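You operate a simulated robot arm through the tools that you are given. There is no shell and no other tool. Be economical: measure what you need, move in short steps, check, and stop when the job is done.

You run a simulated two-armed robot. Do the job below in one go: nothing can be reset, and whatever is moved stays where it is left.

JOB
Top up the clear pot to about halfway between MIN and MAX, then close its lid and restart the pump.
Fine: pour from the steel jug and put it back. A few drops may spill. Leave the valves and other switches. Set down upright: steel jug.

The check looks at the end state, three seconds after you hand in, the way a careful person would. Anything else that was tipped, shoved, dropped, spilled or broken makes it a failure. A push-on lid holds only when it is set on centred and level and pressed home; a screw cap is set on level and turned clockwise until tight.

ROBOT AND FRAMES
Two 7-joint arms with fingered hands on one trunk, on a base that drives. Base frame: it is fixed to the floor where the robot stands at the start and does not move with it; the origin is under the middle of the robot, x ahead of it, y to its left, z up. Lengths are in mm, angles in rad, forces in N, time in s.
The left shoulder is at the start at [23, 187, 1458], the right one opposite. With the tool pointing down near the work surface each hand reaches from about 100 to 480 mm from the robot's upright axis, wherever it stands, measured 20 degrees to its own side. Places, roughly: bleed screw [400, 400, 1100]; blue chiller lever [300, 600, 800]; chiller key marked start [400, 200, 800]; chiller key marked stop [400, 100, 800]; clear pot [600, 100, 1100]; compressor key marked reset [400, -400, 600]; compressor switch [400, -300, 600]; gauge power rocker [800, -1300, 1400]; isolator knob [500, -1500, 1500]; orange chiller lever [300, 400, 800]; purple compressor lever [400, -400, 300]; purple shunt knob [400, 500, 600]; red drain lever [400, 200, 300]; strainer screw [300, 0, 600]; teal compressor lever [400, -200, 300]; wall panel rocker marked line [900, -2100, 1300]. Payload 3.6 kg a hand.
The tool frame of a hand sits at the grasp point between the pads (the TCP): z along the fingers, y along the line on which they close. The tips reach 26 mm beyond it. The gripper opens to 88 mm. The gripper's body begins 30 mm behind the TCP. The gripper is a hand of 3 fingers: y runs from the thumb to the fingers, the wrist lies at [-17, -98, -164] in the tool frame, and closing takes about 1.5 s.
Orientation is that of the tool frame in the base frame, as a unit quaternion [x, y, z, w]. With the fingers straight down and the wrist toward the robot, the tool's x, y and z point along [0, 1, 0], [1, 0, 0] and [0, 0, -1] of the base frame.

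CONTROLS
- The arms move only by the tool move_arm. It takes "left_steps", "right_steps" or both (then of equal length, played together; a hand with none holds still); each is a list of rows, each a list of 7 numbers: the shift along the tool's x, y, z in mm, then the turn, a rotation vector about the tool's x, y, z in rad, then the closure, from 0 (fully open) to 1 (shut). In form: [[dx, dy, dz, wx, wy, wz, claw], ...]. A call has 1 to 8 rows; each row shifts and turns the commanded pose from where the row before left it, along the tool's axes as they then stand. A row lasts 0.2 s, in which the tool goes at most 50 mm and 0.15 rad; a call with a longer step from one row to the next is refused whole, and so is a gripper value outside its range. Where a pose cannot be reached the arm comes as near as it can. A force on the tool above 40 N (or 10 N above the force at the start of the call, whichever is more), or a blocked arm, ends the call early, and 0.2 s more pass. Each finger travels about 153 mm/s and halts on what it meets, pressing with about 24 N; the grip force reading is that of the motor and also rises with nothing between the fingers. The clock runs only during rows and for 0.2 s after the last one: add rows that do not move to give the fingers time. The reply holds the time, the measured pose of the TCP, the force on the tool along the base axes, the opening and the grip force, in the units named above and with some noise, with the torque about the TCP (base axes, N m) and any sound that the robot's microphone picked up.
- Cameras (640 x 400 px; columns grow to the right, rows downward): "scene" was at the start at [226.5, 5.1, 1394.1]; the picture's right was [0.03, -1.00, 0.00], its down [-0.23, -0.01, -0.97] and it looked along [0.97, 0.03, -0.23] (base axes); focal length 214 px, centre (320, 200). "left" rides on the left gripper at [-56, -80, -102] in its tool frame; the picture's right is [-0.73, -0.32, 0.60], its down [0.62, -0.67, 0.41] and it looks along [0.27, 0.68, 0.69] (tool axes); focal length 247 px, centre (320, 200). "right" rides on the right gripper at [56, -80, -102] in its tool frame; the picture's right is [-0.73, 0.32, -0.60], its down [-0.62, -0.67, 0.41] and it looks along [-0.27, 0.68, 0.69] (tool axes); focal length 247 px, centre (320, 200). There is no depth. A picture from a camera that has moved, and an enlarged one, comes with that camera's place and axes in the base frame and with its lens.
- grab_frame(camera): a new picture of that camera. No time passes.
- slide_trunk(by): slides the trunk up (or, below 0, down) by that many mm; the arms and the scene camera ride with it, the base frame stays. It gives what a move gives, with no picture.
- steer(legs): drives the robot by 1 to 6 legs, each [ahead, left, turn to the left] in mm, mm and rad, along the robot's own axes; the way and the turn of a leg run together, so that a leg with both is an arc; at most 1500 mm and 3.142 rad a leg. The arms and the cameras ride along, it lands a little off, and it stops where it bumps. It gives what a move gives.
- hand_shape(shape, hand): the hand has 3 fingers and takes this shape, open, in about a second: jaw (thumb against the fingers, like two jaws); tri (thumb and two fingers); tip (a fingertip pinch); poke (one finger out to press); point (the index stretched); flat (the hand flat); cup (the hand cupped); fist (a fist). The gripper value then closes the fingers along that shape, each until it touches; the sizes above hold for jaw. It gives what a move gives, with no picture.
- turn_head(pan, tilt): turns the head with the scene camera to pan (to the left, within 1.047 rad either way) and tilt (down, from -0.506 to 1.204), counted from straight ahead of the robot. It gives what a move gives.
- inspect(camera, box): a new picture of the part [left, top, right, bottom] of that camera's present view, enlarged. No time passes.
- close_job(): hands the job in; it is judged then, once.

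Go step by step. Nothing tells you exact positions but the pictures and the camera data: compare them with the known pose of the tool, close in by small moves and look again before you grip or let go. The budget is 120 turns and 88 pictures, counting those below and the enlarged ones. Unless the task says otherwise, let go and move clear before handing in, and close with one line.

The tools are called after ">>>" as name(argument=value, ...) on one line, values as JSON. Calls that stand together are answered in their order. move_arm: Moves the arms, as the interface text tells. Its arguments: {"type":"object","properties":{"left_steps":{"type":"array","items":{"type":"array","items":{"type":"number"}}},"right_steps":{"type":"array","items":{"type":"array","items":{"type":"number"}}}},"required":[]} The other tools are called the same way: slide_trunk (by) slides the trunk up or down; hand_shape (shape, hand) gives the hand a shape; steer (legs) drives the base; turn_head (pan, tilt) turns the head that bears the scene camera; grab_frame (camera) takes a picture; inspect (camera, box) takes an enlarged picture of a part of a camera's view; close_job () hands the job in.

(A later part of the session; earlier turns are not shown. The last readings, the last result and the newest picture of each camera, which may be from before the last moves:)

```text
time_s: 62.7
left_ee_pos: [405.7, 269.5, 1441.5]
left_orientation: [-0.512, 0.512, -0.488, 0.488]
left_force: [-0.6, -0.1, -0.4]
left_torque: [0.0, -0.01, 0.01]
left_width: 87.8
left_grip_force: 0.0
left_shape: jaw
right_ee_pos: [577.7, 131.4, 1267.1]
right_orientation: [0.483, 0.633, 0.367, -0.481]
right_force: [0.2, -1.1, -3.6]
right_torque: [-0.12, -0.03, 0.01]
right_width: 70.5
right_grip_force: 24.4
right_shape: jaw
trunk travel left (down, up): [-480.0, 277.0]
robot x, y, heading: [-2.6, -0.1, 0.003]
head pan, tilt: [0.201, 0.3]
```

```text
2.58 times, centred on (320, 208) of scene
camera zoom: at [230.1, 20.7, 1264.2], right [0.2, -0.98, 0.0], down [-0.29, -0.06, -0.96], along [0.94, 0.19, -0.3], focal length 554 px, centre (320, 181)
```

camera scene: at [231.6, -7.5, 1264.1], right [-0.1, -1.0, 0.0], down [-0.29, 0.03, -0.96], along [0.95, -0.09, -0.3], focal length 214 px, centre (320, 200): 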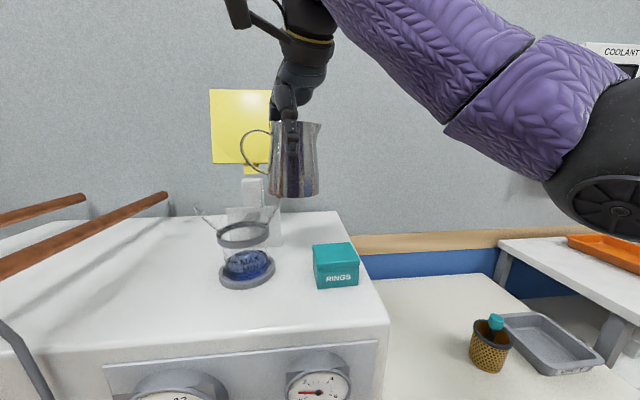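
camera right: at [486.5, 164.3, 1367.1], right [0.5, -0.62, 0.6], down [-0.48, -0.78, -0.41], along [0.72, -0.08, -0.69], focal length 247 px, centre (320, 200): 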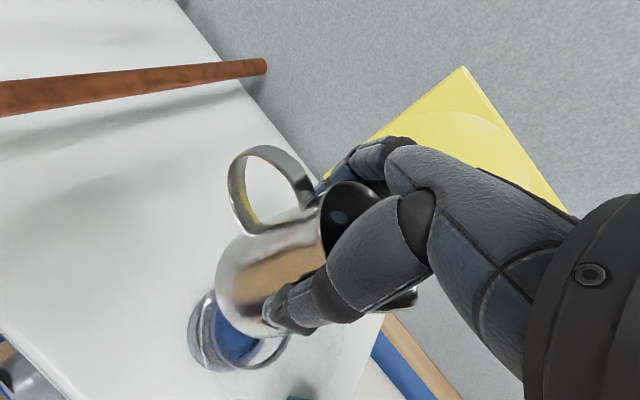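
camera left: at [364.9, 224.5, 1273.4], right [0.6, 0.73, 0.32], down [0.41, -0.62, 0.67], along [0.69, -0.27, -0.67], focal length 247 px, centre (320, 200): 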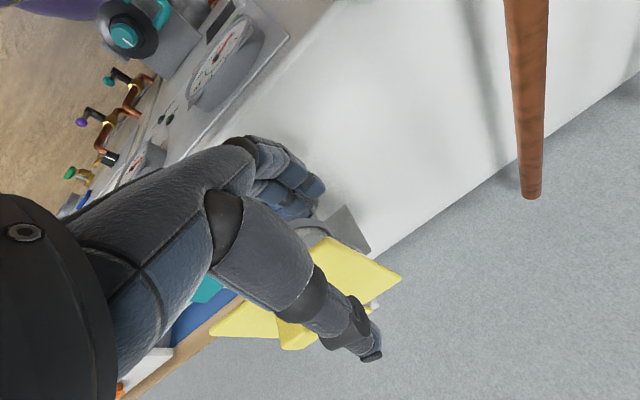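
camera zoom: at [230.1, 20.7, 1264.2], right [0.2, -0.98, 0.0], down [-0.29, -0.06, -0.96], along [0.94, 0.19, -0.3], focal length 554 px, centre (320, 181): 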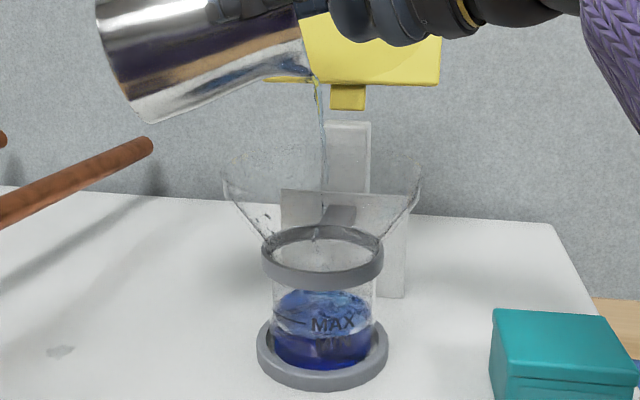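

>>> move_arm(right_steps=[[0, 0, 0, 0, -0.14, 0, 1], [0, 0, 0, 0, -0.14, 0, 1], [0, 0, 0, 0, -0.05, 0, 1], [0, 0, 0, 0, 0, 0, 1], [0, 0, 0, 0, 0, 0, 1], [0, 0, 0, 0, 0, 0, 1], [0, 0, 0, 0, 0, 0, 1], [0, 0, 0, 0, 0, 0, 1]])

>>> inspect(camera="scene", box=[285, 215, 355, 285])

```text
time_s: 64.5
left_ee_pos: [403.4, 270.3, 1442.4]
left_orientation: [-0.511, 0.512, -0.489, 0.488]
left_force: [-0.5, -0.1, -0.1]
left_torque: [0.0, 0.05, -0.02]
left_width: 87.5
left_grip_force: 0.2
left_shape: jaw
right_ee_pos: [579.1, 130.7, 1266.8]
right_orientation: [0.535, 0.704, 0.283, -0.371]
right_force: [0.3, -1.0, -2.9]
right_torque: [-0.12, -0.02, 0.01]
right_width: 70.3
right_grip_force: 24.3
right_shape: jaw
trunk travel left (down, up): [-480.0, 277.0]
robot x, y, heading: [-3.5, 0.5, 0.0]
head pan, tilt: [0.201, 0.3]
```

```text
5.71 times, centred on (320, 250) of scene
camera zoom: at [230.1, 20.7, 1264.2], right [0.2, -0.98, 0.0], down [-0.29, -0.06, -0.96], along [0.94, 0.19, -0.3], focal length 1226 px, centre (320, -86)
```

zoom: 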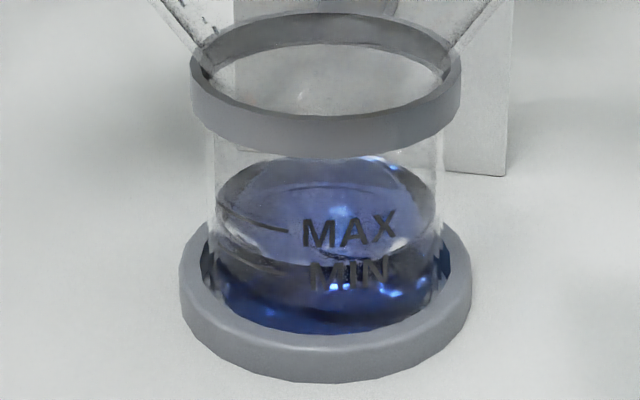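

The level is a little above MIN. I pour one more portion, then check from a lower viewpoint.

>>> move_arm(right_steps=[[0, 0, 0, 0, 0.14, 0, 1], [0, 0, 0, 0, 0.14, 0, 1], [0, 0, 0, 0, 0.09, 0, 1], [0, 0, 0, 0, 0, 0, 1], [0, 0, 0, 0, 0, 0, 1], [0, 0, 0, 0, 0, 0, 1], [0, 0, 0, 0, -0.12, 0, 1], [0, 0, 0, 0, -0.12, 0, 1]])

>>> move_arm(right_steps=[[0, 0, 0, 0, -0.13, 0, 1], [0, 0, 0, 0, -0.1, 0, 1], [0, 0, 0, 0, 0, 0, 1], [0, 0, 0, 0, 0, 0, 1], [0, 0, 0, 0, 0, 0, 1]])

>>> inspect(camera="scene", box=[285, 215, 355, 285])

```text
time_s: 66.3
left_ee_pos: [404.4, 269.8, 1441.0]
left_orientation: [-0.512, 0.512, -0.488, 0.487]
left_force: [0.6, 0.6, 0.2]
left_torque: [0.03, 0.01, -0.02]
left_width: 87.6
left_grip_force: 0.1
left_shape: jaw
right_ee_pos: [579.6, 132.7, 1266.4]
right_orientation: [0.517, 0.678, 0.315, -0.417]
right_force: [-0.9, 0.3, -3.5]
right_torque: [-0.08, -0.03, 0.0]
right_width: 70.4
right_grip_force: 24.2
right_shape: jaw
trunk travel left (down, up): [-480.0, 277.0]
robot x, y, heading: [1.8, 3.6, -0.001]
head pan, tilt: [0.201, 0.3]
```

```text
time_s: 67.5
left_ee_pos: [404.8, 269.6, 1440.4]
left_orientation: [0.512, -0.512, 0.488, -0.488]
left_force: [0.2, 0.1, -0.1]
left_torque: [0.0, -0.01, -0.01]
left_width: 87.8
left_grip_force: 0.1
left_shape: jaw
right_ee_pos: [577.7, 131.1, 1266.4]
right_orientation: [0.55, 0.721, 0.255, -0.335]
right_force: [-0.3, -0.1, -3.7]
right_torque: [-0.11, -0.03, 0.02]
right_width: 70.2
right_grip_force: 24.3
right_shape: jaw
trunk travel left (down, up): [-480.0, 277.0]
robot x, y, heading: [-0.2, 0.5, -0.001]
head pan, tilt: [0.201, 0.3]
```

```text
5.71 times, centred on (320, 250) of scene
camera zoom: at [230.1, 20.7, 1264.2], right [0.2, -0.98, 0.0], down [-0.29, -0.06, -0.96], along [0.94, 0.19, -0.3], focal length 1226 px, centre (320, -86)
```

zoom: 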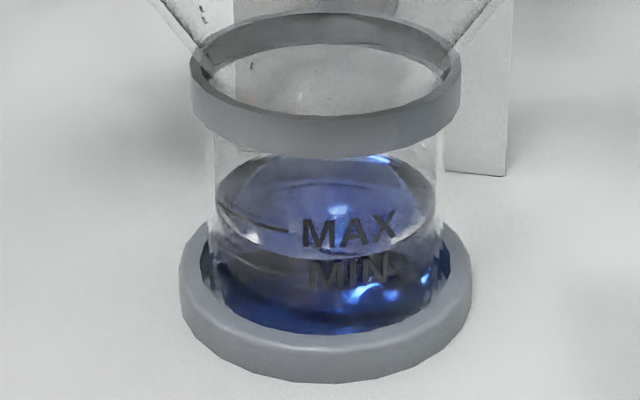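

From above it looks close to the middle. I level the jug and carry it back to the right, then look at the pot from lower down.

>>> move_arm(right_steps=[[0, 0, 0, 0, -0.124, 0, 1], [0, 0, 0, 0, -0.124, 0, 1], [0, 0, 0, 0, -0.124, 0, 1], [0, 0, 0, 0, -0.124, 0, 1], [0, 0, 0, 0, -0.124, 0, 1], [0, 0, 0, 0, -0.124, 0, 1], [0, 0, 0, 0, -0.124, 0, 1], [0, 0, 0, 0, 0, 0, 1]])

>>> move_arm(right_steps=[[-10, -2.7, 0, 0, 0, 0, 1], [-20, -5.5, 0, 0, 0, 0, 1], [-28.9, -8, 0, 0, 0, 0, 1], [-28.9, -8, 0, 0, 0, 0, 1], [-28.9, -8, 0, 0, 0, 0, 1], [-28.9, -8, 0, 0, 0, 0, 1], [-28.9, -8, 0, 0, 0, 0, 1], [-28.9, -8, 0, 0, 0, 0, 1]])

>>> move_arm(right_steps=[[-28.9, -8, 0, 0, 0, 0, 1], [-28.9, -8, 0, 0, 0, 0, 1], [-28.9, -8, 0, 0, 0, 0, 1], [-28.9, -8, 0, 0, 0, 0, 1], [-28.9, -8, 0, 0, 0, 0, 1], [-28.9, -8, 0, 0, 0, 0, 1], [-24, -6.6, 0, 0, 0, 0, 1], [-14, -3.5, 0, 0, 0, 0, 1]])

>>> grab_frame(camera="scene")

```text
time_s: 69.3
left_ee_pos: [405.3, 271.0, 1440.9]
left_orientation: [0.512, -0.511, 0.487, -0.488]
left_force: [-0.2, 0.2, -0.2]
left_torque: [-0.01, -0.01, 0.02]
left_width: 87.9
left_grip_force: 0.0
left_shape: jaw
right_ee_pos: [578.4, 131.3, 1266.9]
right_orientation: [0.606, 0.795, 0.0, -0.002]
right_force: [0.0, -0.5, -2.3]
right_torque: [-0.01, -0.01, 0.0]
right_width: 70.0
right_grip_force: 23.7
right_shape: jaw
trunk travel left (down, up): [-480.0, 277.0]
robot x, y, heading: [-2.9, 1.2, 0.007]
head pan, tilt: [0.201, 0.3]
```

```text
time_s: 71.1
left_ee_pos: [405.2, 269.0, 1441.9]
left_orientation: [-0.512, 0.512, -0.487, 0.488]
left_force: [0.0, -0.7, -0.3]
left_torque: [-0.01, 0.0, 0.01]
left_width: 87.9
left_grip_force: 0.1
left_shape: jaw
right_ee_pos: [578.1, -81.0, 1263.9]
right_orientation: [0.606, 0.795, 0.0, -0.001]
right_force: [0.3, -0.7, -2.9]
right_torque: [0.03, 0.03, -0.01]
right_width: 70.1
right_grip_force: 24.5
right_shape: jaw
trunk travel left (down, up): [-480.0, 277.0]
robot x, y, heading: [1.4, 1.4, -0.001]
head pan, tilt: [0.201, 0.3]
```

```text
time_s: 72.9
left_ee_pos: [404.7, 270.6, 1442.1]
left_orientation: [-0.512, 0.512, -0.488, 0.488]
left_force: [0.5, -0.3, 0.0]
left_torque: [0.01, -0.02, 0.01]
left_width: 87.6
left_grip_force: 0.1
left_shape: jaw
right_ee_pos: [578.6, -302.0, 1267.6]
right_orientation: [0.606, 0.795, 0.002, -0.002]
right_force: [-0.1, -0.4, -2.4]
right_torque: [0.02, 0.03, 0.02]
right_width: 70.1
right_grip_force: 24.3
right_shape: jaw
trunk travel left (down, up): [-480.0, 277.0]
robot x, y, heading: [1.2, 1.8, 0.001]
head pan, tilt: [0.201, 0.3]
```

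```text
23 pictures are left
camera scene: at [230.0, 20.1, 1264.2], right [0.2, -0.98, 0.0], down [-0.29, -0.06, -0.96], along [0.94, 0.19, -0.3], focal length 214 px, centre (320, 200)
```

scene: 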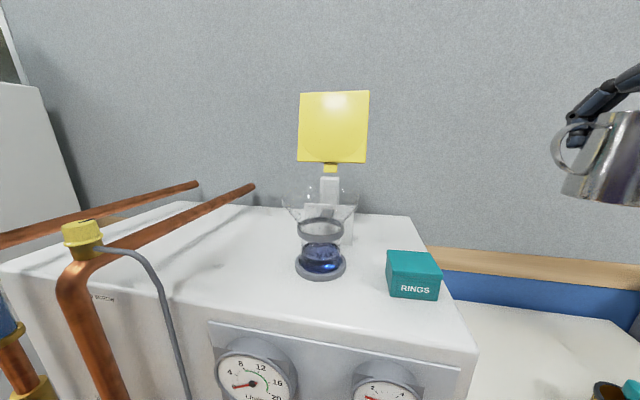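

Now I lower the trunk so the head camera looks nearly level at the pot.

>>> slide_trunk(by=-180)

>>> inspect(camera="scene", box=[270, 90, 370, 180])

```text
time_s: 74.9
left_ee_pos: [404.3, 270.7, 1262.3]
left_orientation: [0.512, -0.511, 0.488, -0.489]
left_force: [-0.1, 0.2, 0.2]
left_torque: [0.01, 0.01, 0.0]
left_width: 87.7
left_grip_force: 0.1
left_shape: jaw
right_ee_pos: [578.2, -299.0, 1086.9]
right_orientation: [0.607, 0.795, 0.001, -0.001]
right_force: [-0.7, 0.3, -4.5]
right_torque: [0.0, 0.01, 0.02]
right_width: 69.9
right_grip_force: 24.0
right_shape: jaw
trunk travel left (down, up): [-300.0, 457.0]
robot x, y, heading: [2.2, 0.2, -0.003]
head pan, tilt: [0.201, 0.3]
```

```text
4.44 times, centred on (320, 135) of scene
camera zoom: at [250.4, 20.4, 1072.8], right [0.2, -0.98, 0.0], down [-0.29, -0.06, -0.96], along [0.94, 0.19, -0.3], focal length 953 px, centre (320, 489)
```

zoom: 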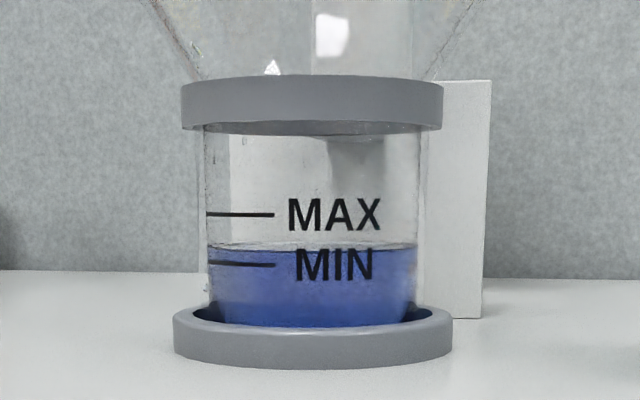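

At eye level MAX is at row 214, MIN at 264 and the water at about 247, so it is a third of the way. A small further portion (about 2 mm) is needed, so I go back and pour it.

>>> slide_trunk(by=180)

>>> move_arm(right_steps=[[10, 2.7, 0, 0, 0, 0, 1], [20, 5.5, 0, 0, 0, 0, 1], [28.9, 8, 0, 0, 0, 0, 1], [28.9, 8, 0, 0, 0, 0, 1], [28.9, 8, 0, 0, 0, 0, 1], [28.9, 8, 0, 0, 0, 0, 1], [28.9, 8, 0, 0, 0, 0, 1], [28.9, 8, 0, 0, 0, 0, 1]])

>>> move_arm(right_steps=[[28.9, 8, 0, 0, 0, 0, 1], [28.9, 8, 0, 0, 0, 0, 1], [28.9, 8, 0, 0, 0, 0, 1], [28.9, 8, 0, 0, 0, 0, 1], [28.9, 8, 0, 0, 0, 0, 1], [28.9, 8, 0, 0, 0, 0, 1], [24, 6.6, 0, 0, 0, 0, 1], [14, 3.5, 0, 0, 0, 0, 1]])

```text
time_s: 76.9
left_ee_pos: [405.5, 270.0, 1441.0]
left_orientation: [-0.512, 0.512, -0.488, 0.488]
left_force: [0.6, 0.3, 0.9]
left_torque: [-0.02, 0.0, 0.01]
left_width: 87.8
left_grip_force: 0.1
left_shape: jaw
right_ee_pos: [579.3, -297.9, 1264.7]
right_orientation: [0.606, 0.796, 0.001, -0.002]
right_force: [-0.3, 0.1, -3.2]
right_torque: [0.03, 0.02, 0.05]
right_width: 70.0
right_grip_force: 24.1
right_shape: jaw
trunk travel left (down, up): [-480.0, 277.0]
robot x, y, heading: [3.5, -2.0, 0.002]
head pan, tilt: [0.201, 0.3]
```

```text
time_s: 78.7
left_ee_pos: [407.0, 271.2, 1441.7]
left_orientation: [-0.512, 0.512, -0.488, 0.487]
left_force: [-1.3, 0.4, 0.0]
left_torque: [-0.01, -0.02, -0.03]
left_width: 87.8
left_grip_force: 0.0
left_shape: jaw
right_ee_pos: [580.3, -87.1, 1265.8]
right_orientation: [0.605, 0.796, 0.0, -0.002]
right_force: [-0.2, -0.3, -3.1]
right_torque: [0.02, 0.0, -0.02]
right_width: 69.9
right_grip_force: 24.2
right_shape: jaw
trunk travel left (down, up): [-480.0, 277.0]
robot x, y, heading: [-2.5, 3.9, -0.003]
head pan, tilt: [0.201, 0.3]
```

```text
time_s: 80.5
left_ee_pos: [405.6, 270.2, 1441.3]
left_orientation: [-0.511, 0.512, -0.489, 0.488]
left_force: [0.2, -0.7, -0.4]
left_torque: [0.01, 0.0, 0.0]
left_width: 87.7
left_grip_force: 0.1
left_shape: jaw
right_ee_pos: [577.2, 133.4, 1267.0]
right_orientation: [0.606, 0.796, 0.0, -0.001]
right_force: [0.3, 0.0, -2.5]
right_torque: [0.02, 0.03, 0.0]
right_width: 69.9
right_grip_force: 23.4
right_shape: jaw
trunk travel left (down, up): [-480.0, 277.0]
robot x, y, heading: [1.1, -0.6, 0.005]
head pan, tilt: [0.201, 0.3]
```

>>> move_arm(right_steps=[[0, 0, 0, 0, 0.14, 0, 1], [0, 0, 0, 0, 0.14, 0, 1], [0, 0, 0, 0, 0.14, 0, 1], [0, 0, 0, 0, 0.14, 0, 1], [0, 0, 0, 0, 0.14, 0, 1], [0, 0, 0, 0, 0.14, 0, 1], [0, 0, 0, 0, 0.14, 0, 1], [0, 0, 0, 0, 0, 0, 1]])

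>>> move_arm(right_steps=[[0, 0, 0, 0, 0.14, 0, 1], [0, 0, 0, 0, 0.14, 0, 1], [0, 0, 0, 0, 0.11, 0, 1], [0, 0, 0, 0, 0.015, 0, 1], [0, 0, 0, 0, 0, 0, 1], [0, 0, 0, 0, 0, 0, 1], [0, 0, 0, 0, -0.12, 0, 1], [0, 0, 0, 0, -0.14, 0, 1]])

>>> move_arm(right_steps=[[0, 0, 0, 0, -0.14, 0, 1], [0, 0, 0, 0, -0.14, 0, 1], [0, 0, 0, 0, -0.14, 0, 1], [0, 0, 0, 0, -0.14, 0, 1], [0, 0, 0, 0, -0.14, 0, 1], [0, 0, 0, 0, 0, 0, 1]])

>>> inspect(camera="scene", box=[285, 215, 355, 285])

```text
time_s: 82.3
left_ee_pos: [405.6, 270.6, 1442.3]
left_orientation: [-0.511, 0.512, -0.489, 0.488]
left_force: [0.0, 0.3, 0.1]
left_torque: [-0.01, -0.01, -0.05]
left_width: 87.7
left_grip_force: 0.1
left_shape: jaw
right_ee_pos: [576.8, 131.1, 1265.3]
right_orientation: [0.535, 0.701, 0.286, -0.375]
right_force: [0.1, 0.6, -2.3]
right_torque: [-0.09, -0.02, 0.01]
right_width: 69.9
right_grip_force: 24.1
right_shape: jaw
trunk travel left (down, up): [-480.0, 277.0]
robot x, y, heading: [-1.1, 0.2, -0.003]
head pan, tilt: [0.201, 0.3]
```

```text
time_s: 84.1
left_ee_pos: [405.7, 270.3, 1440.1]
left_orientation: [0.512, -0.51, 0.488, -0.489]
left_force: [0.6, 0.4, 0.3]
left_torque: [0.0, 0.03, 0.01]
left_width: 87.6
left_grip_force: 0.0
left_shape: jaw
right_ee_pos: [576.9, 133.6, 1267.8]
right_orientation: [0.512, 0.673, 0.323, -0.425]
right_force: [0.6, 0.4, -3.7]
right_torque: [-0.1, -0.03, -0.02]
right_width: 70.0
right_grip_force: 23.9
right_shape: jaw
trunk travel left (down, up): [-480.0, 277.0]
robot x, y, heading: [-1.8, -0.4, -0.002]
head pan, tilt: [0.201, 0.3]
```

```text
time_s: 85.5
left_ee_pos: [404.3, 269.7, 1441.5]
left_orientation: [0.512, -0.511, 0.488, -0.488]
left_force: [-0.1, -0.2, -0.2]
left_torque: [-0.01, 0.0, 0.01]
left_width: 87.7
left_grip_force: 0.0
left_shape: jaw
right_ee_pos: [579.8, 132.6, 1266.1]
right_orientation: [0.592, 0.778, 0.129, -0.168]
right_force: [0.8, 0.5, -3.0]
right_torque: [-0.05, -0.02, 0.01]
right_width: 69.6
right_grip_force: 23.8
right_shape: jaw
trunk travel left (down, up): [-480.0, 277.0]
robot x, y, heading: [1.5, 1.7, -0.0]
head pan, tilt: [0.201, 0.3]
```

```text
5.71 times, centred on (320, 250) of scene
camera zoom: at [230.2, 20.4, 1264.1], right [0.2, -0.98, 0.0], down [-0.29, -0.06, -0.96], along [0.94, 0.19, -0.3], focal length 1226 px, centre (320, -86)
```

zoom: 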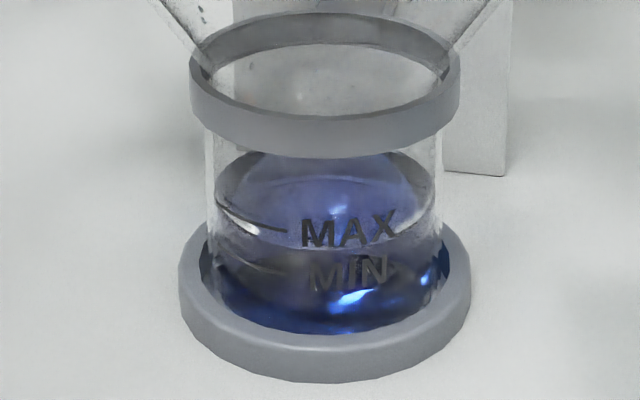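

The level rose a bit more. I level the jug fully, carry it back and check the level again on the way down.

>>> move_arm(right_steps=[[0, 0, 0, 0, -0.142, 0, 1], [0, 0, 0, 0, -0.142, 0, 1], [0, 0, 0, 0, -0.142, 0, 1], [0, 0, 0, 0, 0, 0, 1], [-10, -2.7, 0, 0, 0, 0, 1], [-20, -5.5, 0, 0, 0, 0, 1], [-28.9, -8, 0, 0, 0, 0, 1], [-28.9, -8, 0, 0, 0, 0, 1]])

>>> move_arm(right_steps=[[-28.9, -8, 0, 0, 0, 0, 1], [-28.9, -8, 0, 0, 0, 0, 1], [-28.9, -8, 0, 0, 0, 0, 1], [-28.9, -8, 0, 0, 0, 0, 1], [-28.9, -8, 0, 0, 0, 0, 1], [-28.9, -8, 0, 0, 0, 0, 1], [-28.9, -8, 0, 0, 0, 0, 1], [-28.9, -8, 0, 0, 0, 0, 1]])

>>> move_arm(right_steps=[[-28.9, -8, 0, 0, 0, 0, 1], [-28.9, -8, 0, 0, 0, 0, 1], [-24, -6.6, 0, 0, 0, 0, 1], [-14, -3.5, 0, 0, 0, -0.1, 1], [0, 0, 0, 0, 0, -0.1, 1], [0, 0, 0, 0, 0, -0.1, 1], [0, 0, 0, 0, 0, 0, 1]])

>>> slide_trunk(by=-180)

>>> inspect(camera="scene", box=[270, 90, 370, 180])

```text
time_s: 87.3
left_ee_pos: [404.8, 269.3, 1442.4]
left_orientation: [-0.511, 0.512, -0.488, 0.488]
left_force: [0.1, -0.1, 0.0]
left_torque: [0.0, -0.01, 0.02]
left_width: 87.8
left_grip_force: 0.0
left_shape: jaw
right_ee_pos: [574.9, 41.1, 1263.9]
right_orientation: [0.606, 0.795, 0.0, -0.001]
right_force: [0.3, -0.4, -2.3]
right_torque: [0.02, 0.05, -0.01]
right_width: 69.8
right_grip_force: 23.8
right_shape: jaw
trunk travel left (down, up): [-480.0, 277.0]
robot x, y, heading: [-0.1, 1.2, 0.003]
head pan, tilt: [0.201, 0.3]
```

```text
time_s: 89.1
left_ee_pos: [403.7, 268.7, 1442.0]
left_orientation: [-0.512, 0.512, -0.488, 0.488]
left_force: [-0.8, 0.1, -0.6]
left_torque: [-0.04, 0.02, 0.0]
left_width: 87.5
left_grip_force: 0.0
left_shape: jaw
right_ee_pos: [577.3, -200.4, 1267.3]
right_orientation: [0.606, 0.796, 0.001, 0.0]
right_force: [0.6, -0.9, -2.6]
right_torque: [0.03, 0.02, -0.02]
right_width: 69.9
right_grip_force: 24.2
right_shape: jaw
trunk travel left (down, up): [-480.0, 277.0]
robot x, y, heading: [0.3, 1.0, 0.007]
head pan, tilt: [0.201, 0.3]
```

```text
time_s: 90.7
left_ee_pos: [405.8, 270.5, 1441.8]
left_orientation: [-0.511, 0.511, -0.489, 0.488]
left_force: [0.9, 0.7, 0.1]
left_torque: [-0.01, 0.02, -0.04]
left_width: 87.6
left_grip_force: 0.0
left_shape: jaw
right_ee_pos: [576.0, -298.1, 1265.7]
right_orientation: [0.479, 0.878, 0.001, -0.001]
right_force: [-0.4, 0.3, -3.2]
right_torque: [0.04, 0.02, 0.01]
right_width: 69.8
right_grip_force: 23.9
right_shape: jaw
trunk travel left (down, up): [-480.0, 277.0]
robot x, y, heading: [3.6, 1.0, -0.001]
head pan, tilt: [0.201, 0.3]
```

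```text
time_s: 92.7
left_ee_pos: [403.1, 269.7, 1261.5]
left_orientation: [0.512, -0.511, 0.488, -0.489]
left_force: [-0.4, 0.1, 0.8]
left_torque: [0.0, 0.01, 0.02]
left_width: 87.6
left_grip_force: 0.0
left_shape: jaw
right_ee_pos: [577.4, -297.9, 1087.3]
right_orientation: [0.48, 0.877, 0.0, 0.001]
right_force: [-0.6, -0.1, -2.9]
right_torque: [0.0, -0.01, -0.02]
right_width: 69.6
right_grip_force: 23.9
right_shape: jaw
trunk travel left (down, up): [-300.0, 457.0]
robot x, y, heading: [0.2, -0.9, -0.003]
head pan, tilt: [0.201, 0.3]
```

```text
4.44 times, centred on (320, 135) of scene
camera zoom: at [250.4, 20.4, 1072.8], right [0.2, -0.98, 0.0], down [-0.29, -0.06, -0.96], along [0.94, 0.19, -0.3], focal length 953 px, centre (320, 489)
```

zoom: 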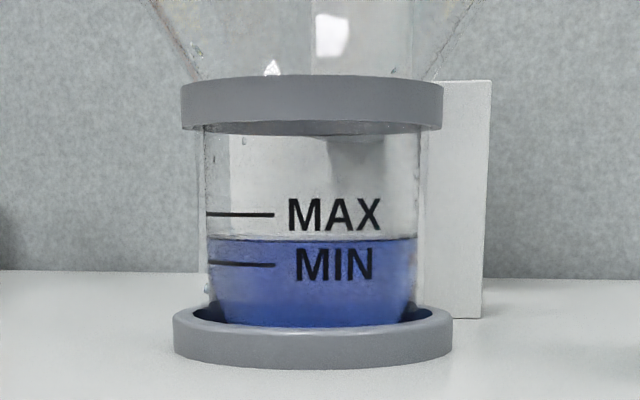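

The level is at about 48 % between MIN and MAX. Now I lower the jug to where it stood.

>>> move_arm(right_steps=[[-3.4, -2.2, 35, 0, 0, 0, 1], [0, 0, 40, 0, 0, 0, 1], [0, 0, 40, 0, 0, 0, 1], [0, 0, 40, 0, 0, 0, 1], [0, 0, 35, 0, 0, 0, 1], [0, 0, 25, 0, 0, 0, 1], [0, 0, 15, 0, 0, 0, 1], [0, 0, 0, 0, 0, 0, 1]])

>>> turn_head(pan=-0.55, tilt=0.75)

>>> inspect(camera="scene", box=[260, 40, 440, 190])

```text
time_s: 94.5
left_ee_pos: [404.8, 269.0, 1262.0]
left_orientation: [0.512, -0.512, 0.488, -0.488]
left_force: [-0.3, -0.4, -0.3]
left_torque: [-0.02, -0.01, 0.02]
left_width: 87.7
left_grip_force: 0.2
left_shape: jaw
right_ee_pos: [577.6, -300.8, 856.2]
right_orientation: [0.48, 0.877, 0.002, -0.001]
right_force: [-0.9, 0.1, -2.8]
right_torque: [0.03, 0.02, 0.01]
right_width: 69.7
right_grip_force: 24.0
right_shape: jaw
trunk travel left (down, up): [-300.0, 457.0]
robot x, y, heading: [1.6, -0.3, -0.001]
head pan, tilt: [0.201, 0.3]
```

```text
time_s: 95.6
left_ee_pos: [404.7, 269.6, 1262.3]
left_orientation: [-0.511, 0.511, -0.488, 0.488]
left_force: [0.1, 0.2, -0.4]
left_torque: [-0.04, -0.04, 0.04]
left_width: 87.8
left_grip_force: 0.1
left_shape: jaw
right_ee_pos: [577.8, -301.4, 856.8]
right_orientation: [0.48, 0.877, 0.001, 0.0]
right_force: [0.2, 0.2, -3.1]
right_torque: [0.04, 0.03, 0.01]
right_width: 69.8
right_grip_force: 24.5
right_shape: jaw
trunk travel left (down, up): [-300.0, 457.0]
robot x, y, heading: [2.4, 2.5, -0.004]
head pan, tilt: [-0.55, 0.75]
```

```text
2.67 times, centred on (350, 115) of scene
camera zoom: at [229.9, -41.5, 1032.2], right [-0.52, -0.85, 0.0], down [-0.58, 0.36, -0.73], along [0.62, -0.38, -0.68], focal length 572 px, centre (240, 427)
```

zoom: 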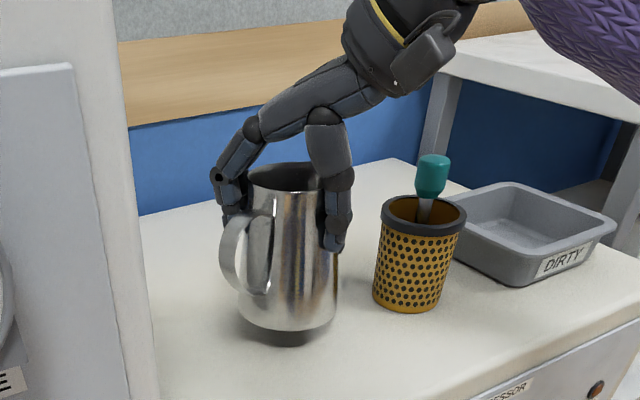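

The jug hangs upright. I lower the last 25 mm gently.

>>> move_arm(right_steps=[[0, 0, 10, 0, 0, 0, 1], [0, 0, 7, 0, 0, 0, 1], [0, 0, 4, 0, 0, 0, 1], [0, 0, 2, 0, 0, 0, 1], [0, 0, 2, 0, 0, 0, 1]])

```text
time_s: 96.8
left_ee_pos: [405.2, 271.4, 1261.8]
left_orientation: [0.512, -0.511, 0.488, -0.489]
left_force: [0.2, 0.1, -0.4]
left_torque: [0.0, -0.02, 0.02]
left_width: 88.0
left_grip_force: 0.3
left_shape: jaw
right_ee_pos: [578.6, -302.1, 833.3]
right_orientation: [0.481, 0.877, 0.001, 0.0]
right_force: [0.3, -0.4, -0.9]
right_torque: [-0.03, -0.06, 0.01]
right_width: 69.5
right_grip_force: 24.0
right_shape: jaw
trunk travel left (down, up): [-300.0, 457.0]
robot x, y, heading: [0.4, -0.6, -0.004]
head pan, tilt: [-0.55, 0.75]
```

>>> move_arm(right_steps=[[0, 0, 1.5, 0, 0, 0, 1], [0, 0, 0, 0, 0, 0, 1]])

>>> move_arm(right_steps=[[0, 0, 0, 0, 0, 0, 0.6], [0, 0, 0, 0, 0, 0, 0.3], [0, 0, 0, 0, 0, 0, 0], [0, 0, 0, 0, 0, 0, 0], [0, 0, 0, 0, 0, 0, 0], [0, 0, 0, 0, 0, 0, 0]])

>>> inspect(camera="scene", box=[260, 40, 440, 190])

```text
time_s: 97.4
left_ee_pos: [403.7, 270.0, 1260.4]
left_orientation: [-0.511, 0.512, -0.489, 0.487]
left_force: [-0.4, -0.3, 0.1]
left_torque: [-0.01, -0.01, 0.0]
left_width: 87.5
left_grip_force: 0.0
left_shape: jaw
right_ee_pos: [577.8, -301.6, 832.0]
right_orientation: [0.48, 0.877, 0.0, 0.001]
right_force: [-1.7, 1.8, 3.5]
right_torque: [0.05, -0.13, 0.01]
right_width: 69.9
right_grip_force: 24.2
right_shape: jaw
trunk travel left (down, up): [-300.0, 457.0]
robot x, y, heading: [2.1, 0.6, 0.004]
head pan, tilt: [-0.55, 0.75]
```

```text
time_s: 98.8
left_ee_pos: [404.3, 269.9, 1260.8]
left_orientation: [-0.512, 0.512, -0.488, 0.488]
left_force: [-0.1, 0.3, 0.1]
left_torque: [0.01, -0.05, -0.02]
left_width: 87.9
left_grip_force: 0.1
left_shape: jaw
right_ee_pos: [578.4, -302.7, 831.2]
right_orientation: [0.48, 0.877, 0.001, -0.001]
right_force: [-0.2, 0.4, 0.1]
right_torque: [-0.01, -0.02, -0.02]
right_width: 87.9
right_grip_force: 0.0
right_shape: jaw
trunk travel left (down, up): [-300.0, 457.0]
robot x, y, heading: [-1.3, 0.4, -0.005]
head pan, tilt: [-0.55, 0.75]
```

```text
2.67 times, centred on (350, 115) of scene
camera zoom: at [229.6, -41.4, 1032.3], right [-0.52, -0.85, 0.0], down [-0.58, 0.36, -0.73], along [0.62, -0.38, -0.68], focal length 572 px, centre (240, 427)
```

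zoom: 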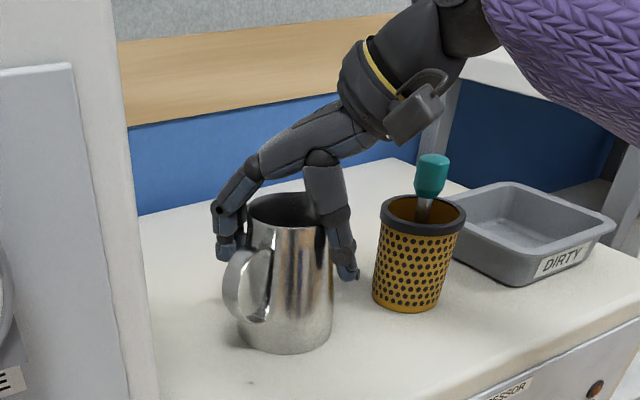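

The jug stands upright and is free. I raise the right hand straight up off it and begin turning the left hand toward the lid's top edge.

>>> move_arm(right_steps=[[0, 0, -12, 0, 0, 0, 0], [0, 0, -15, 0, 0, 0, 0], [0, 0, -20, 0, 0, 0, 0], [0, 0, -25, 0, 0, 0, 0], [0, 0, -30, 0, 0, 0, 0], [0, 0, -30, 0, 0, 0, 0], [0, 0, -30, 0, 0, 0, 0], [0, 0, -20, 0, 0, 0, 0]], left_steps=[[0, 0, 0, 0, -0.0748, -0.1296, 0], [0, 0, 0, 0, -0.0748, -0.1296, 0], [0, 0, 0, 0, -0.0748, -0.1296, 0], [0, 0, 0, 0, -0.0748, -0.1296, 0], [0, 0, 0, 0, -0.0748, -0.1296, 0], [0, 0, 0, 0, -0.0748, -0.1296, 0], [0, 0, 0, 0, -0.0748, -0.1296, 0], [0, 0, 0, 0, -0.0748, -0.1296, 0]])

>>> slide_trunk(by=190)

>>> move_arm(left_steps=[[0, 0, 0, 0, -0.0748, -0.1296, 0], [0, 0, 0, 0, -0.0748, -0.1296, 0], [0, 0, 0, 0, -0.0748, -0.1296, 0], [0, 0, 0, 0, -0.0748, -0.1296, 0], [0, 0, 0, 0, -0.0748, -0.1296, 0], [0, 0, 0, 0, -0.0748, -0.1296, 0], [0, 0, 0, 0, -0.0748, -0.1296, 0], [0, 0, 0, 0, -0.0748, -0.1296, 0]])

>>> move_arm(left_steps=[[0, 0, 0, 0, -0.0748, -0.1296, 0], [0, 0, 0, 0, -0.0748, -0.1296, 0], [0, 0, 0, 0, -0.0748, -0.1296, 0], [0, 0, 0, 0, -0.0748, -0.1296, 0], [0, 0, 0, 0, -0.0748, -0.1296, 0]])

>>> turn_head(pan=0.1, tilt=0.3)

>>> grab_frame(camera="scene")

```text
time_s: 100.6
left_ee_pos: [404.3, 269.8, 1262.4]
left_orientation: [0.81, -0.034, 0.498, -0.308]
left_force: [1.0, 0.2, 0.8]
left_torque: [-0.03, -0.01, -0.03]
left_width: 87.8
left_grip_force: 0.0
left_shape: jaw
right_ee_pos: [578.6, -303.2, 1009.1]
right_orientation: [0.48, 0.877, 0.0, -0.002]
right_force: [1.1, 0.1, -0.5]
right_torque: [0.0, 0.01, 0.02]
right_width: 87.7
right_grip_force: 0.1
right_shape: jaw
trunk travel left (down, up): [-300.0, 457.0]
robot x, y, heading: [0.7, 2.5, 0.004]
head pan, tilt: [-0.55, 0.75]
```

```text
time_s: 102.7
left_ee_pos: [405.7, 270.7, 1451.4]
left_orientation: [0.81, -0.036, 0.498, -0.308]
left_force: [-0.2, 0.4, -0.8]
left_torque: [0.02, 0.02, 0.02]
left_width: 87.9
left_grip_force: 0.1
left_shape: jaw
right_ee_pos: [578.7, -302.4, 1201.0]
right_orientation: [0.48, 0.877, 0.0, -0.001]
right_force: [0.4, 0.0, 0.3]
right_torque: [0.02, -0.04, -0.02]
right_width: 88.0
right_grip_force: 0.1
right_shape: jaw
trunk travel left (down, up): [-490.0, 267.0]
robot x, y, heading: [-2.4, 1.5, 0.001]
head pan, tilt: [-0.55, 0.75]
```

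```text
time_s: 104.5
left_ee_pos: [405.1, 271.4, 1451.1]
left_orientation: [0.827, 0.454, 0.332, -0.022]
left_force: [-0.1, 0.3, -0.3]
left_torque: [0.0, -0.01, -0.01]
left_width: 87.7
left_grip_force: 0.0
left_shape: jaw
right_ee_pos: [578.0, -301.9, 1202.7]
right_orientation: [0.48, 0.877, 0.0, -0.001]
right_force: [0.2, 0.8, -1.0]
right_torque: [0.02, 0.01, 0.01]
right_width: 87.9
right_grip_force: 0.1
right_shape: jaw
trunk travel left (down, up): [-490.0, 267.0]
robot x, y, heading: [0.2, -2.6, 0.001]
head pan, tilt: [-0.55, 0.75]
```

```text
time_s: 105.7
left_ee_pos: [406.5, 270.9, 1451.8]
left_orientation: [0.686, 0.688, 0.165, 0.169]
left_force: [0.6, -0.3, -0.5]
left_torque: [0.03, 0.0, -0.01]
left_width: 87.9
left_grip_force: 0.1
left_shape: jaw
right_ee_pos: [577.4, -302.9, 1200.1]
right_orientation: [0.48, 0.877, -0.001, -0.001]
right_force: [0.3, 0.1, 0.1]
right_torque: [-0.03, -0.01, -0.04]
right_width: 88.3
right_grip_force: 0.0
right_shape: jaw
trunk travel left (down, up): [-490.0, 267.0]
robot x, y, heading: [2.2, -0.0, -0.0]
head pan, tilt: [-0.55, 0.75]
```

```text
time_s: 106.7
left_ee_pos: [406.3, 270.3, 1452.5]
left_orientation: [0.687, 0.687, 0.167, 0.167]
left_force: [0.1, -0.4, 0.1]
left_torque: [0.01, -0.01, -0.03]
left_width: 88.1
left_grip_force: 0.1
left_shape: jaw
right_ee_pos: [577.9, -302.0, 1201.6]
right_orientation: [0.48, 0.877, 0.0, -0.001]
right_force: [0.0, -0.4, 0.7]
right_torque: [-0.01, -0.02, 0.03]
right_width: 88.2
right_grip_force: 0.1
right_shape: jaw
trunk travel left (down, up): [-490.0, 267.0]
robot x, y, heading: [2.2, 1.9, -0.002]
head pan, tilt: [0.099, 0.3]
```

```text
17 pictures are left
camera scene: at [230.6, 11.1, 1274.6], right [0.1, -1.0, 0.0], down [-0.29, -0.03, -0.95], along [0.95, 0.09, -0.3], focal length 214 px, centre (320, 200)
```

scene: 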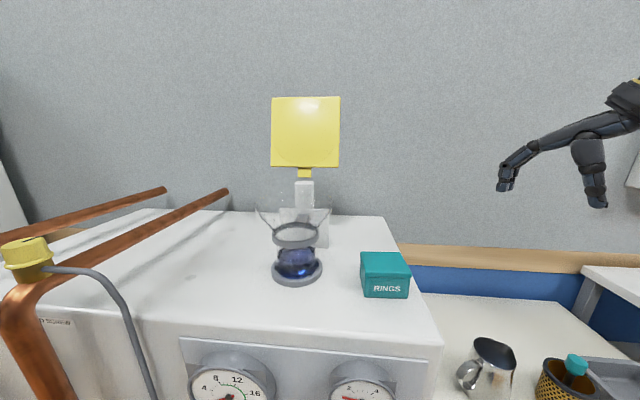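

The left hand is pitched as wanted. I carry it above the lid's top edge, thumb in front and fingers behind.

>>> move_arm(left_steps=[[-16.3, 26, 13.4, 0, 0, 0, 0], [-16.3, 26, 13.4, 0, 0, 0, 0], [-16.3, 26, 13.4, 0, 0, 0, 0], [-16.3, 26, 13.4, 0, 0, 0, 0], [-16.3, 26, 13.4, 0, 0, 0, 0], [-16.3, 26, 13.4, 0, 0, 0, 0], [-16.3, 26, 13.4, 0, 0, 0, 0], [-16.3, 26, 13.4, 0, 0, 0, 0]])

>>> move_arm(left_steps=[[0, 15.5, 17.9, 0, 0, 0, 0], [0, 15.5, 17.9, 0, 0, 0, 0], [0, 15.5, 17.9, 0, 0, 0, 0], [0, 15.5, 17.9, 0, 0, 0, 0]])

>>> inspect(camera="scene", box=[220, 20, 380, 180])

```text
time_s: 108.5
left_ee_pos: [641.2, 140.8, 1457.0]
left_orientation: [0.686, 0.688, 0.166, 0.168]
left_force: [-0.5, 0.1, -0.5]
left_torque: [-0.02, -0.01, -0.01]
left_width: 87.8
left_grip_force: 0.1
left_shape: jaw
right_ee_pos: [578.5, -302.9, 1202.2]
right_orientation: [0.48, 0.877, 0.001, 0.0]
right_force: [0.6, -0.3, -0.1]
right_torque: [0.01, 0.0, 0.01]
right_width: 87.9
right_grip_force: 0.0
right_shape: jaw
trunk travel left (down, up): [-490.0, 267.0]
robot x, y, heading: [0.5, 3.1, -0.002]
head pan, tilt: [0.099, 0.3]
```

```text
time_s: 109.5
left_ee_pos: [728.4, 139.3, 1417.2]
left_orientation: [0.687, 0.688, 0.167, 0.167]
left_force: [0.1, 0.3, -0.3]
left_torque: [0.03, -0.01, 0.0]
left_width: 87.9
left_grip_force: 0.1
left_shape: jaw
right_ee_pos: [577.7, -302.7, 1201.1]
right_orientation: [0.48, 0.877, 0.0, -0.001]
right_force: [0.3, -0.3, 0.3]
right_torque: [0.0, 0.06, -0.02]
right_width: 88.0
right_grip_force: 0.0
right_shape: jaw
trunk travel left (down, up): [-490.0, 267.0]
robot x, y, heading: [-0.8, 0.8, 0.0]
head pan, tilt: [0.099, 0.3]
```

```text
2.50 times, centred on (300, 100) of scene
camera zoom: at [230.9, 10.7, 1274.6], right [0.1, -1.0, 0.0], down [-0.29, -0.03, -0.96], along [0.95, 0.1, -0.3], focal length 536 px, centre (370, 450)
```

zoom: 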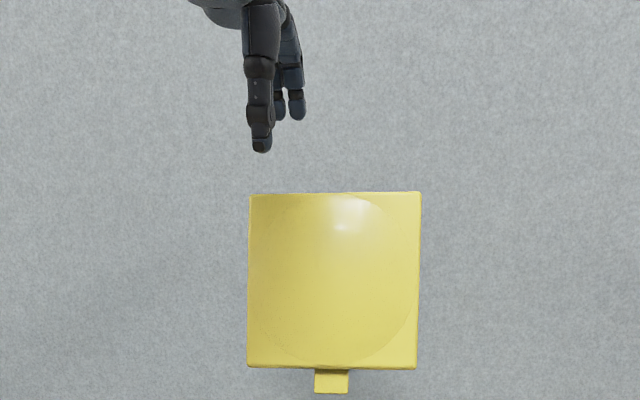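

The hand is above the lid's top edge, within reach. I lower it so the lid is caged between the thumb and fingers.

>>> move_arm(left_steps=[[0, -7.5, 14.6, 0, 0, 0, 0], [0, -7.5, 14.6, 0, 0, 0, 0], [0, -7.5, 14.6, 0, 0, 0, 0], [0, -7.5, 14.6, 0, 0, 0, 0], [0, -7.5, 14.6, 0, 0, 0, 0]])

>>> inspect(camera="scene", box=[220, 20, 380, 180])

```text
time_s: 110.7
left_ee_pos: [726.7, 138.2, 1334.6]
left_orientation: [0.686, 0.688, 0.166, 0.169]
left_force: [-0.2, -0.8, 0.9]
left_torque: [0.01, -0.04, -0.02]
left_width: 88.0
left_grip_force: 0.1
left_shape: jaw
right_ee_pos: [578.0, -303.0, 1201.4]
right_orientation: [0.481, 0.877, 0.0, -0.001]
right_force: [1.0, -0.8, -1.1]
right_torque: [0.05, -0.02, -0.01]
right_width: 87.9
right_grip_force: 0.0
right_shape: jaw
trunk travel left (down, up): [-490.0, 267.0]
robot x, y, heading: [-0.1, -1.9, 0.002]
head pan, tilt: [0.099, 0.3]
```

```text
2.50 times, centred on (300, 100) of scene
camera zoom: at [230.7, 11.2, 1274.6], right [0.1, -1.0, 0.0], down [-0.29, -0.03, -0.96], along [0.95, 0.09, -0.3], focal length 536 px, centre (370, 450)
```

zoom: 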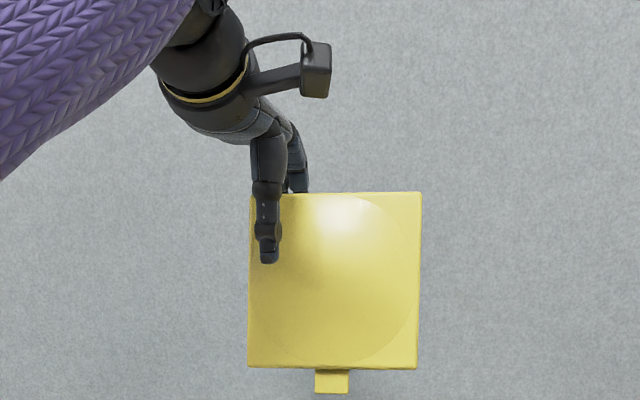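

The lid's top edge is caged. I narrow the opening and pull the lid forward past vertical.

>>> move_arm(left_steps=[[0, -5.3, -2.8, 0, 0, 0, 0.15], [0, -5.3, -2.8, 0, 0, 0, 0.35], [0, -5.3, -2.8, 0, 0, 0, 0.5], [0, 0, 0, 0, 0, 0, 0.5], [0, -10, -6.9, 0, 0, 0, 0.5], [0, -10, -6.9, 0, 0, 0, 0.5], [0, -20.9, -7.4, 0, 0, 0, 0.5], [0, -20.9, -7.4, 0, 0, 0, 0.5]])

>>> inspect(camera="scene", box=[220, 20, 380, 180])

```text
time_s: 112.5
left_ee_pos: [639.5, 137.6, 1332.1]
left_orientation: [0.686, 0.688, 0.166, 0.167]
left_force: [0.7, -0.7, 0.5]
left_torque: [0.01, 0.0, -0.02]
left_width: 44.6
left_grip_force: 0.0
left_shape: jaw
right_ee_pos: [577.8, -302.4, 1202.0]
right_orientation: [0.48, 0.877, 0.0, -0.001]
right_force: [0.5, 0.3, -0.6]
right_torque: [0.01, 0.04, 0.03]
right_width: 87.7
right_grip_force: 0.1
right_shape: jaw
trunk travel left (down, up): [-490.0, 267.0]
robot x, y, heading: [3.4, -4.2, -0.001]
head pan, tilt: [0.099, 0.3]
```

```text
2.50 times, centred on (300, 100) of scene
camera zoom: at [230.4, 11.1, 1274.7], right [0.1, -1.0, 0.0], down [-0.29, -0.03, -0.96], along [0.95, 0.09, -0.3], focal length 536 px, centre (370, 450)
```

zoom: 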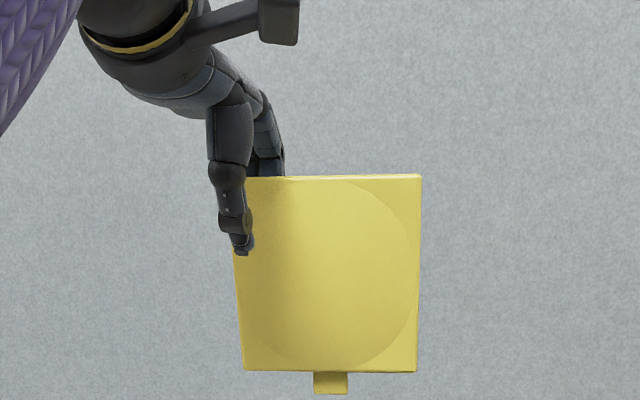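

The lid is past vertical and resting in the hand. I go on down along the arc, turning the hand with it.

>>> move_arm(left_steps=[[1, -21.4, -2.1, -0.06, 0, 0, 0.5], [1, -21.3, -3.3, -0.06, 0, 0, 0.5], [1, -21.4, 1.2, -0.06, 0, 0, 0.5], [1, -22, 0.7, -0.06, 0, 0, 0.5], [1, -21.8, 3.6, -0.06, 0, 0, 0.5], [1, -21.9, 3.7, -0.06, 0, 0, 0.5]])

>>> inspect(camera="scene", box=[200, 60, 400, 230])

```text
time_s: 113.9
left_ee_pos: [538.6, 145.1, 1252.8]
left_orientation: [0.645, 0.647, 0.287, 0.288]
left_force: [-0.6, 0.6, 0.5]
left_torque: [0.02, -0.01, -0.01]
left_width: 44.2
left_grip_force: 0.0
left_shape: jaw
right_ee_pos: [578.1, -301.7, 1203.5]
right_orientation: [0.48, 0.877, 0.001, -0.001]
right_force: [-0.5, -0.1, 0.7]
right_torque: [-0.04, 0.03, 0.0]
right_width: 87.9
right_grip_force: 0.1
right_shape: jaw
trunk travel left (down, up): [-490.0, 267.0]
robot x, y, heading: [-1.6, -2.9, -0.002]
head pan, tilt: [0.099, 0.3]
```

```text
2.35 times, centred on (300, 145) of scene
camera zoom: at [230.0, 11.2, 1274.7], right [0.1, -1.0, 0.0], down [-0.29, -0.03, -0.96], along [0.95, 0.09, -0.3], focal length 505 px, centre (367, 329)
```

zoom: 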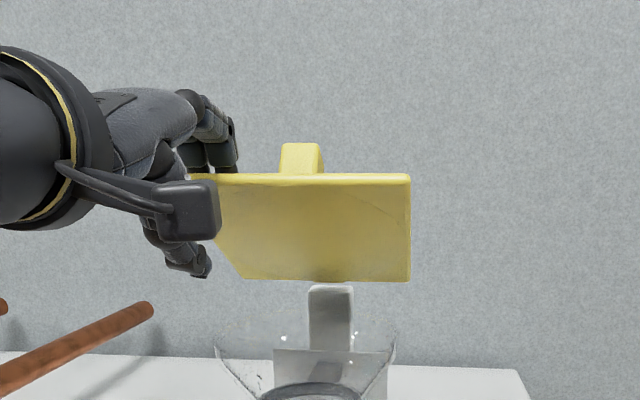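

>>> move_arm(left_steps=[[1, -15.5, -0.8, -0.05, 0, 0, 0.5], [1, -15.5, -1.6, -0.05, 0, 0, 0.5], [1, -15, 4.9, -0.05, 0, 0, 0.5], [1, -14.7, 5, -0.05, 0, 0, 0.5]])

>>> inspect(camera="scene", box=[200, 60, 400, 230])

```text
time_s: 114.9
left_ee_pos: [507.3, 147.0, 1202.3]
left_orientation: [0.613, 0.615, 0.35, 0.351]
left_force: [0.3, -0.5, -0.3]
left_torque: [-0.03, -0.03, 0.01]
left_width: 44.2
left_grip_force: 0.0
left_shape: jaw
right_ee_pos: [577.5, -303.1, 1202.8]
right_orientation: [0.48, 0.877, 0.001, -0.001]
right_force: [0.0, 0.5, -0.3]
right_torque: [0.0, 0.02, -0.01]
right_width: 87.9
right_grip_force: 0.0
right_shape: jaw
trunk travel left (down, up): [-490.0, 267.0]
robot x, y, heading: [0.9, 4.6, 0.001]
head pan, tilt: [0.099, 0.3]
```

```text
2.35 times, centred on (300, 145) of scene
camera zoom: at [230.3, 11.0, 1274.7], right [0.1, -1.0, 0.0], down [-0.29, -0.03, -0.96], along [0.95, 0.09, -0.3], focal length 505 px, centre (367, 329)
```

zoom: 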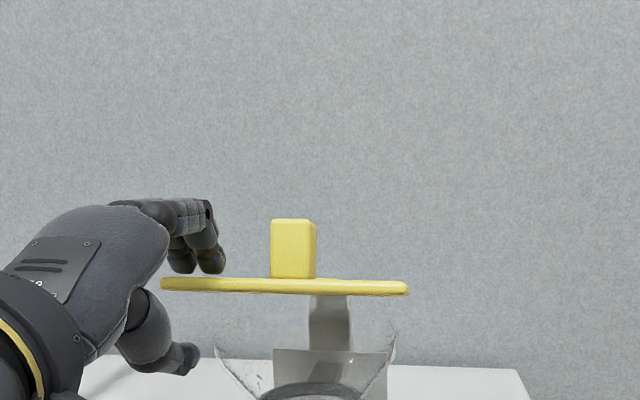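

The lid stays by its own friction at about 16° open. I withdraw the hand, turn the fingers down and close them, to press the lid shut at its knob.

>>> move_arm(left_steps=[[0, -8, -13, 0, 0, 0, 0.5], [0, -4, -30, 0, 0, 0, 0.5], [0, 20, -35, 0, 0, 0, 0.5], [0, 40, -20, 0, 0, 0, 0.5], [0, 40, -20, 0.1, 0, 0, 0.8]])

>>> move_arm(left_steps=[[0, 0, 0, 0.14, 0, 0, 1], [0, 0, 0, 0.14, 0, 0, 1], [0, 0, 0, 0.14, 0, 0, 1], [0, 0, 0, 0.14, 0, 0, 1], [0, 0, 0, 0.14, 0, 0, 1], [0, 0, 0, 0.14, 0, 0, 1], [0, 0, 0, 0.1, 0, 0, 1]])

```text
time_s: 116.1
left_ee_pos: [451.8, 160.0, 1330.3]
left_orientation: [0.633, 0.629, 0.339, 0.297]
left_force: [-0.1, 0.0, 0.4]
left_torque: [-0.05, -0.01, 0.02]
left_width: 17.6
left_grip_force: 0.1
left_shape: jaw
right_ee_pos: [579.3, -302.7, 1201.0]
right_orientation: [0.48, 0.877, 0.0, -0.001]
right_force: [-0.3, 0.3, -0.6]
right_torque: [0.02, 0.0, 0.0]
right_width: 87.8
right_grip_force: 0.1
right_shape: jaw
trunk travel left (down, up): [-490.0, 267.0]
robot x, y, heading: [-0.2, 0.0, -0.001]
head pan, tilt: [0.099, 0.3]
```

```text
time_s: 117.7
left_ee_pos: [532.9, 146.0, 1277.4]
left_orientation: [0.707, 0.707, -0.003, -0.001]
left_force: [0.1, -0.4, -0.1]
left_torque: [-0.02, 0.02, 0.0]
left_width: 0.0
left_grip_force: 23.9
left_shape: jaw
left hand out of reach, approached as far as the arm can: row 4, 5, 6, 7
right_ee_pos: [578.2, -302.6, 1201.5]
right_orientation: [0.48, 0.877, 0.0, -0.001]
right_force: [-0.5, 0.0, 0.4]
right_torque: [-0.01, 0.0, 0.0]
right_width: 87.7
right_grip_force: 0.1
right_shape: jaw
trunk travel left (down, up): [-490.0, 267.0]
robot x, y, heading: [-0.1, -4.4, -0.002]
head pan, tilt: [0.099, 0.3]
```

The turned pose is slightly out of reach there but all clear. I move the closed fingers above the knob.

>>> move_arm(left_steps=[[-13, 34, 7, 0, 0, 0, 1], [-13, 34, 12, 0, 0, 0, 1], [-13, 34, 13, 0, 0, 0, 1], [-14, 33, 10, 0, 0, 0, 1], [0, 0, 0, 0, 0, 0, 1]])

>>> inspect(camera="scene", box=[200, 60, 400, 230])

```text
time_s: 118.9
left_ee_pos: [669.4, 95.7, 1235.4]
left_orientation: [0.707, 0.708, -0.002, 0.0]
left_force: [0.2, -0.4, -0.6]
left_torque: [0.0, 0.0, 0.01]
left_width: 0.0
left_grip_force: 24.3
left_shape: jaw
right_ee_pos: [577.7, -302.8, 1201.8]
right_orientation: [0.48, 0.877, 0.0, -0.001]
right_force: [-0.5, -0.4, -0.1]
right_torque: [0.01, -0.01, 0.02]
right_width: 88.0
right_grip_force: 0.0
right_shape: jaw
trunk travel left (down, up): [-490.0, 267.0]
robot x, y, heading: [1.0, -1.3, -0.002]
head pan, tilt: [0.099, 0.3]
```

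```text
2.35 times, centred on (300, 145) of scene
camera zoom: at [230.1, 11.3, 1274.7], right [0.1, -1.0, 0.0], down [-0.29, -0.03, -0.96], along [0.95, 0.09, -0.3], focal length 505 px, centre (367, 329)
```

zoom: 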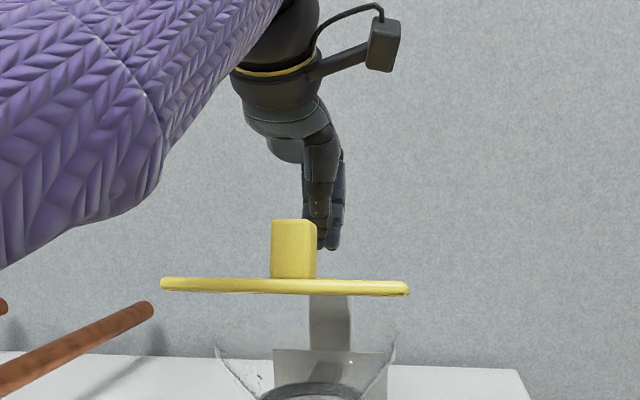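

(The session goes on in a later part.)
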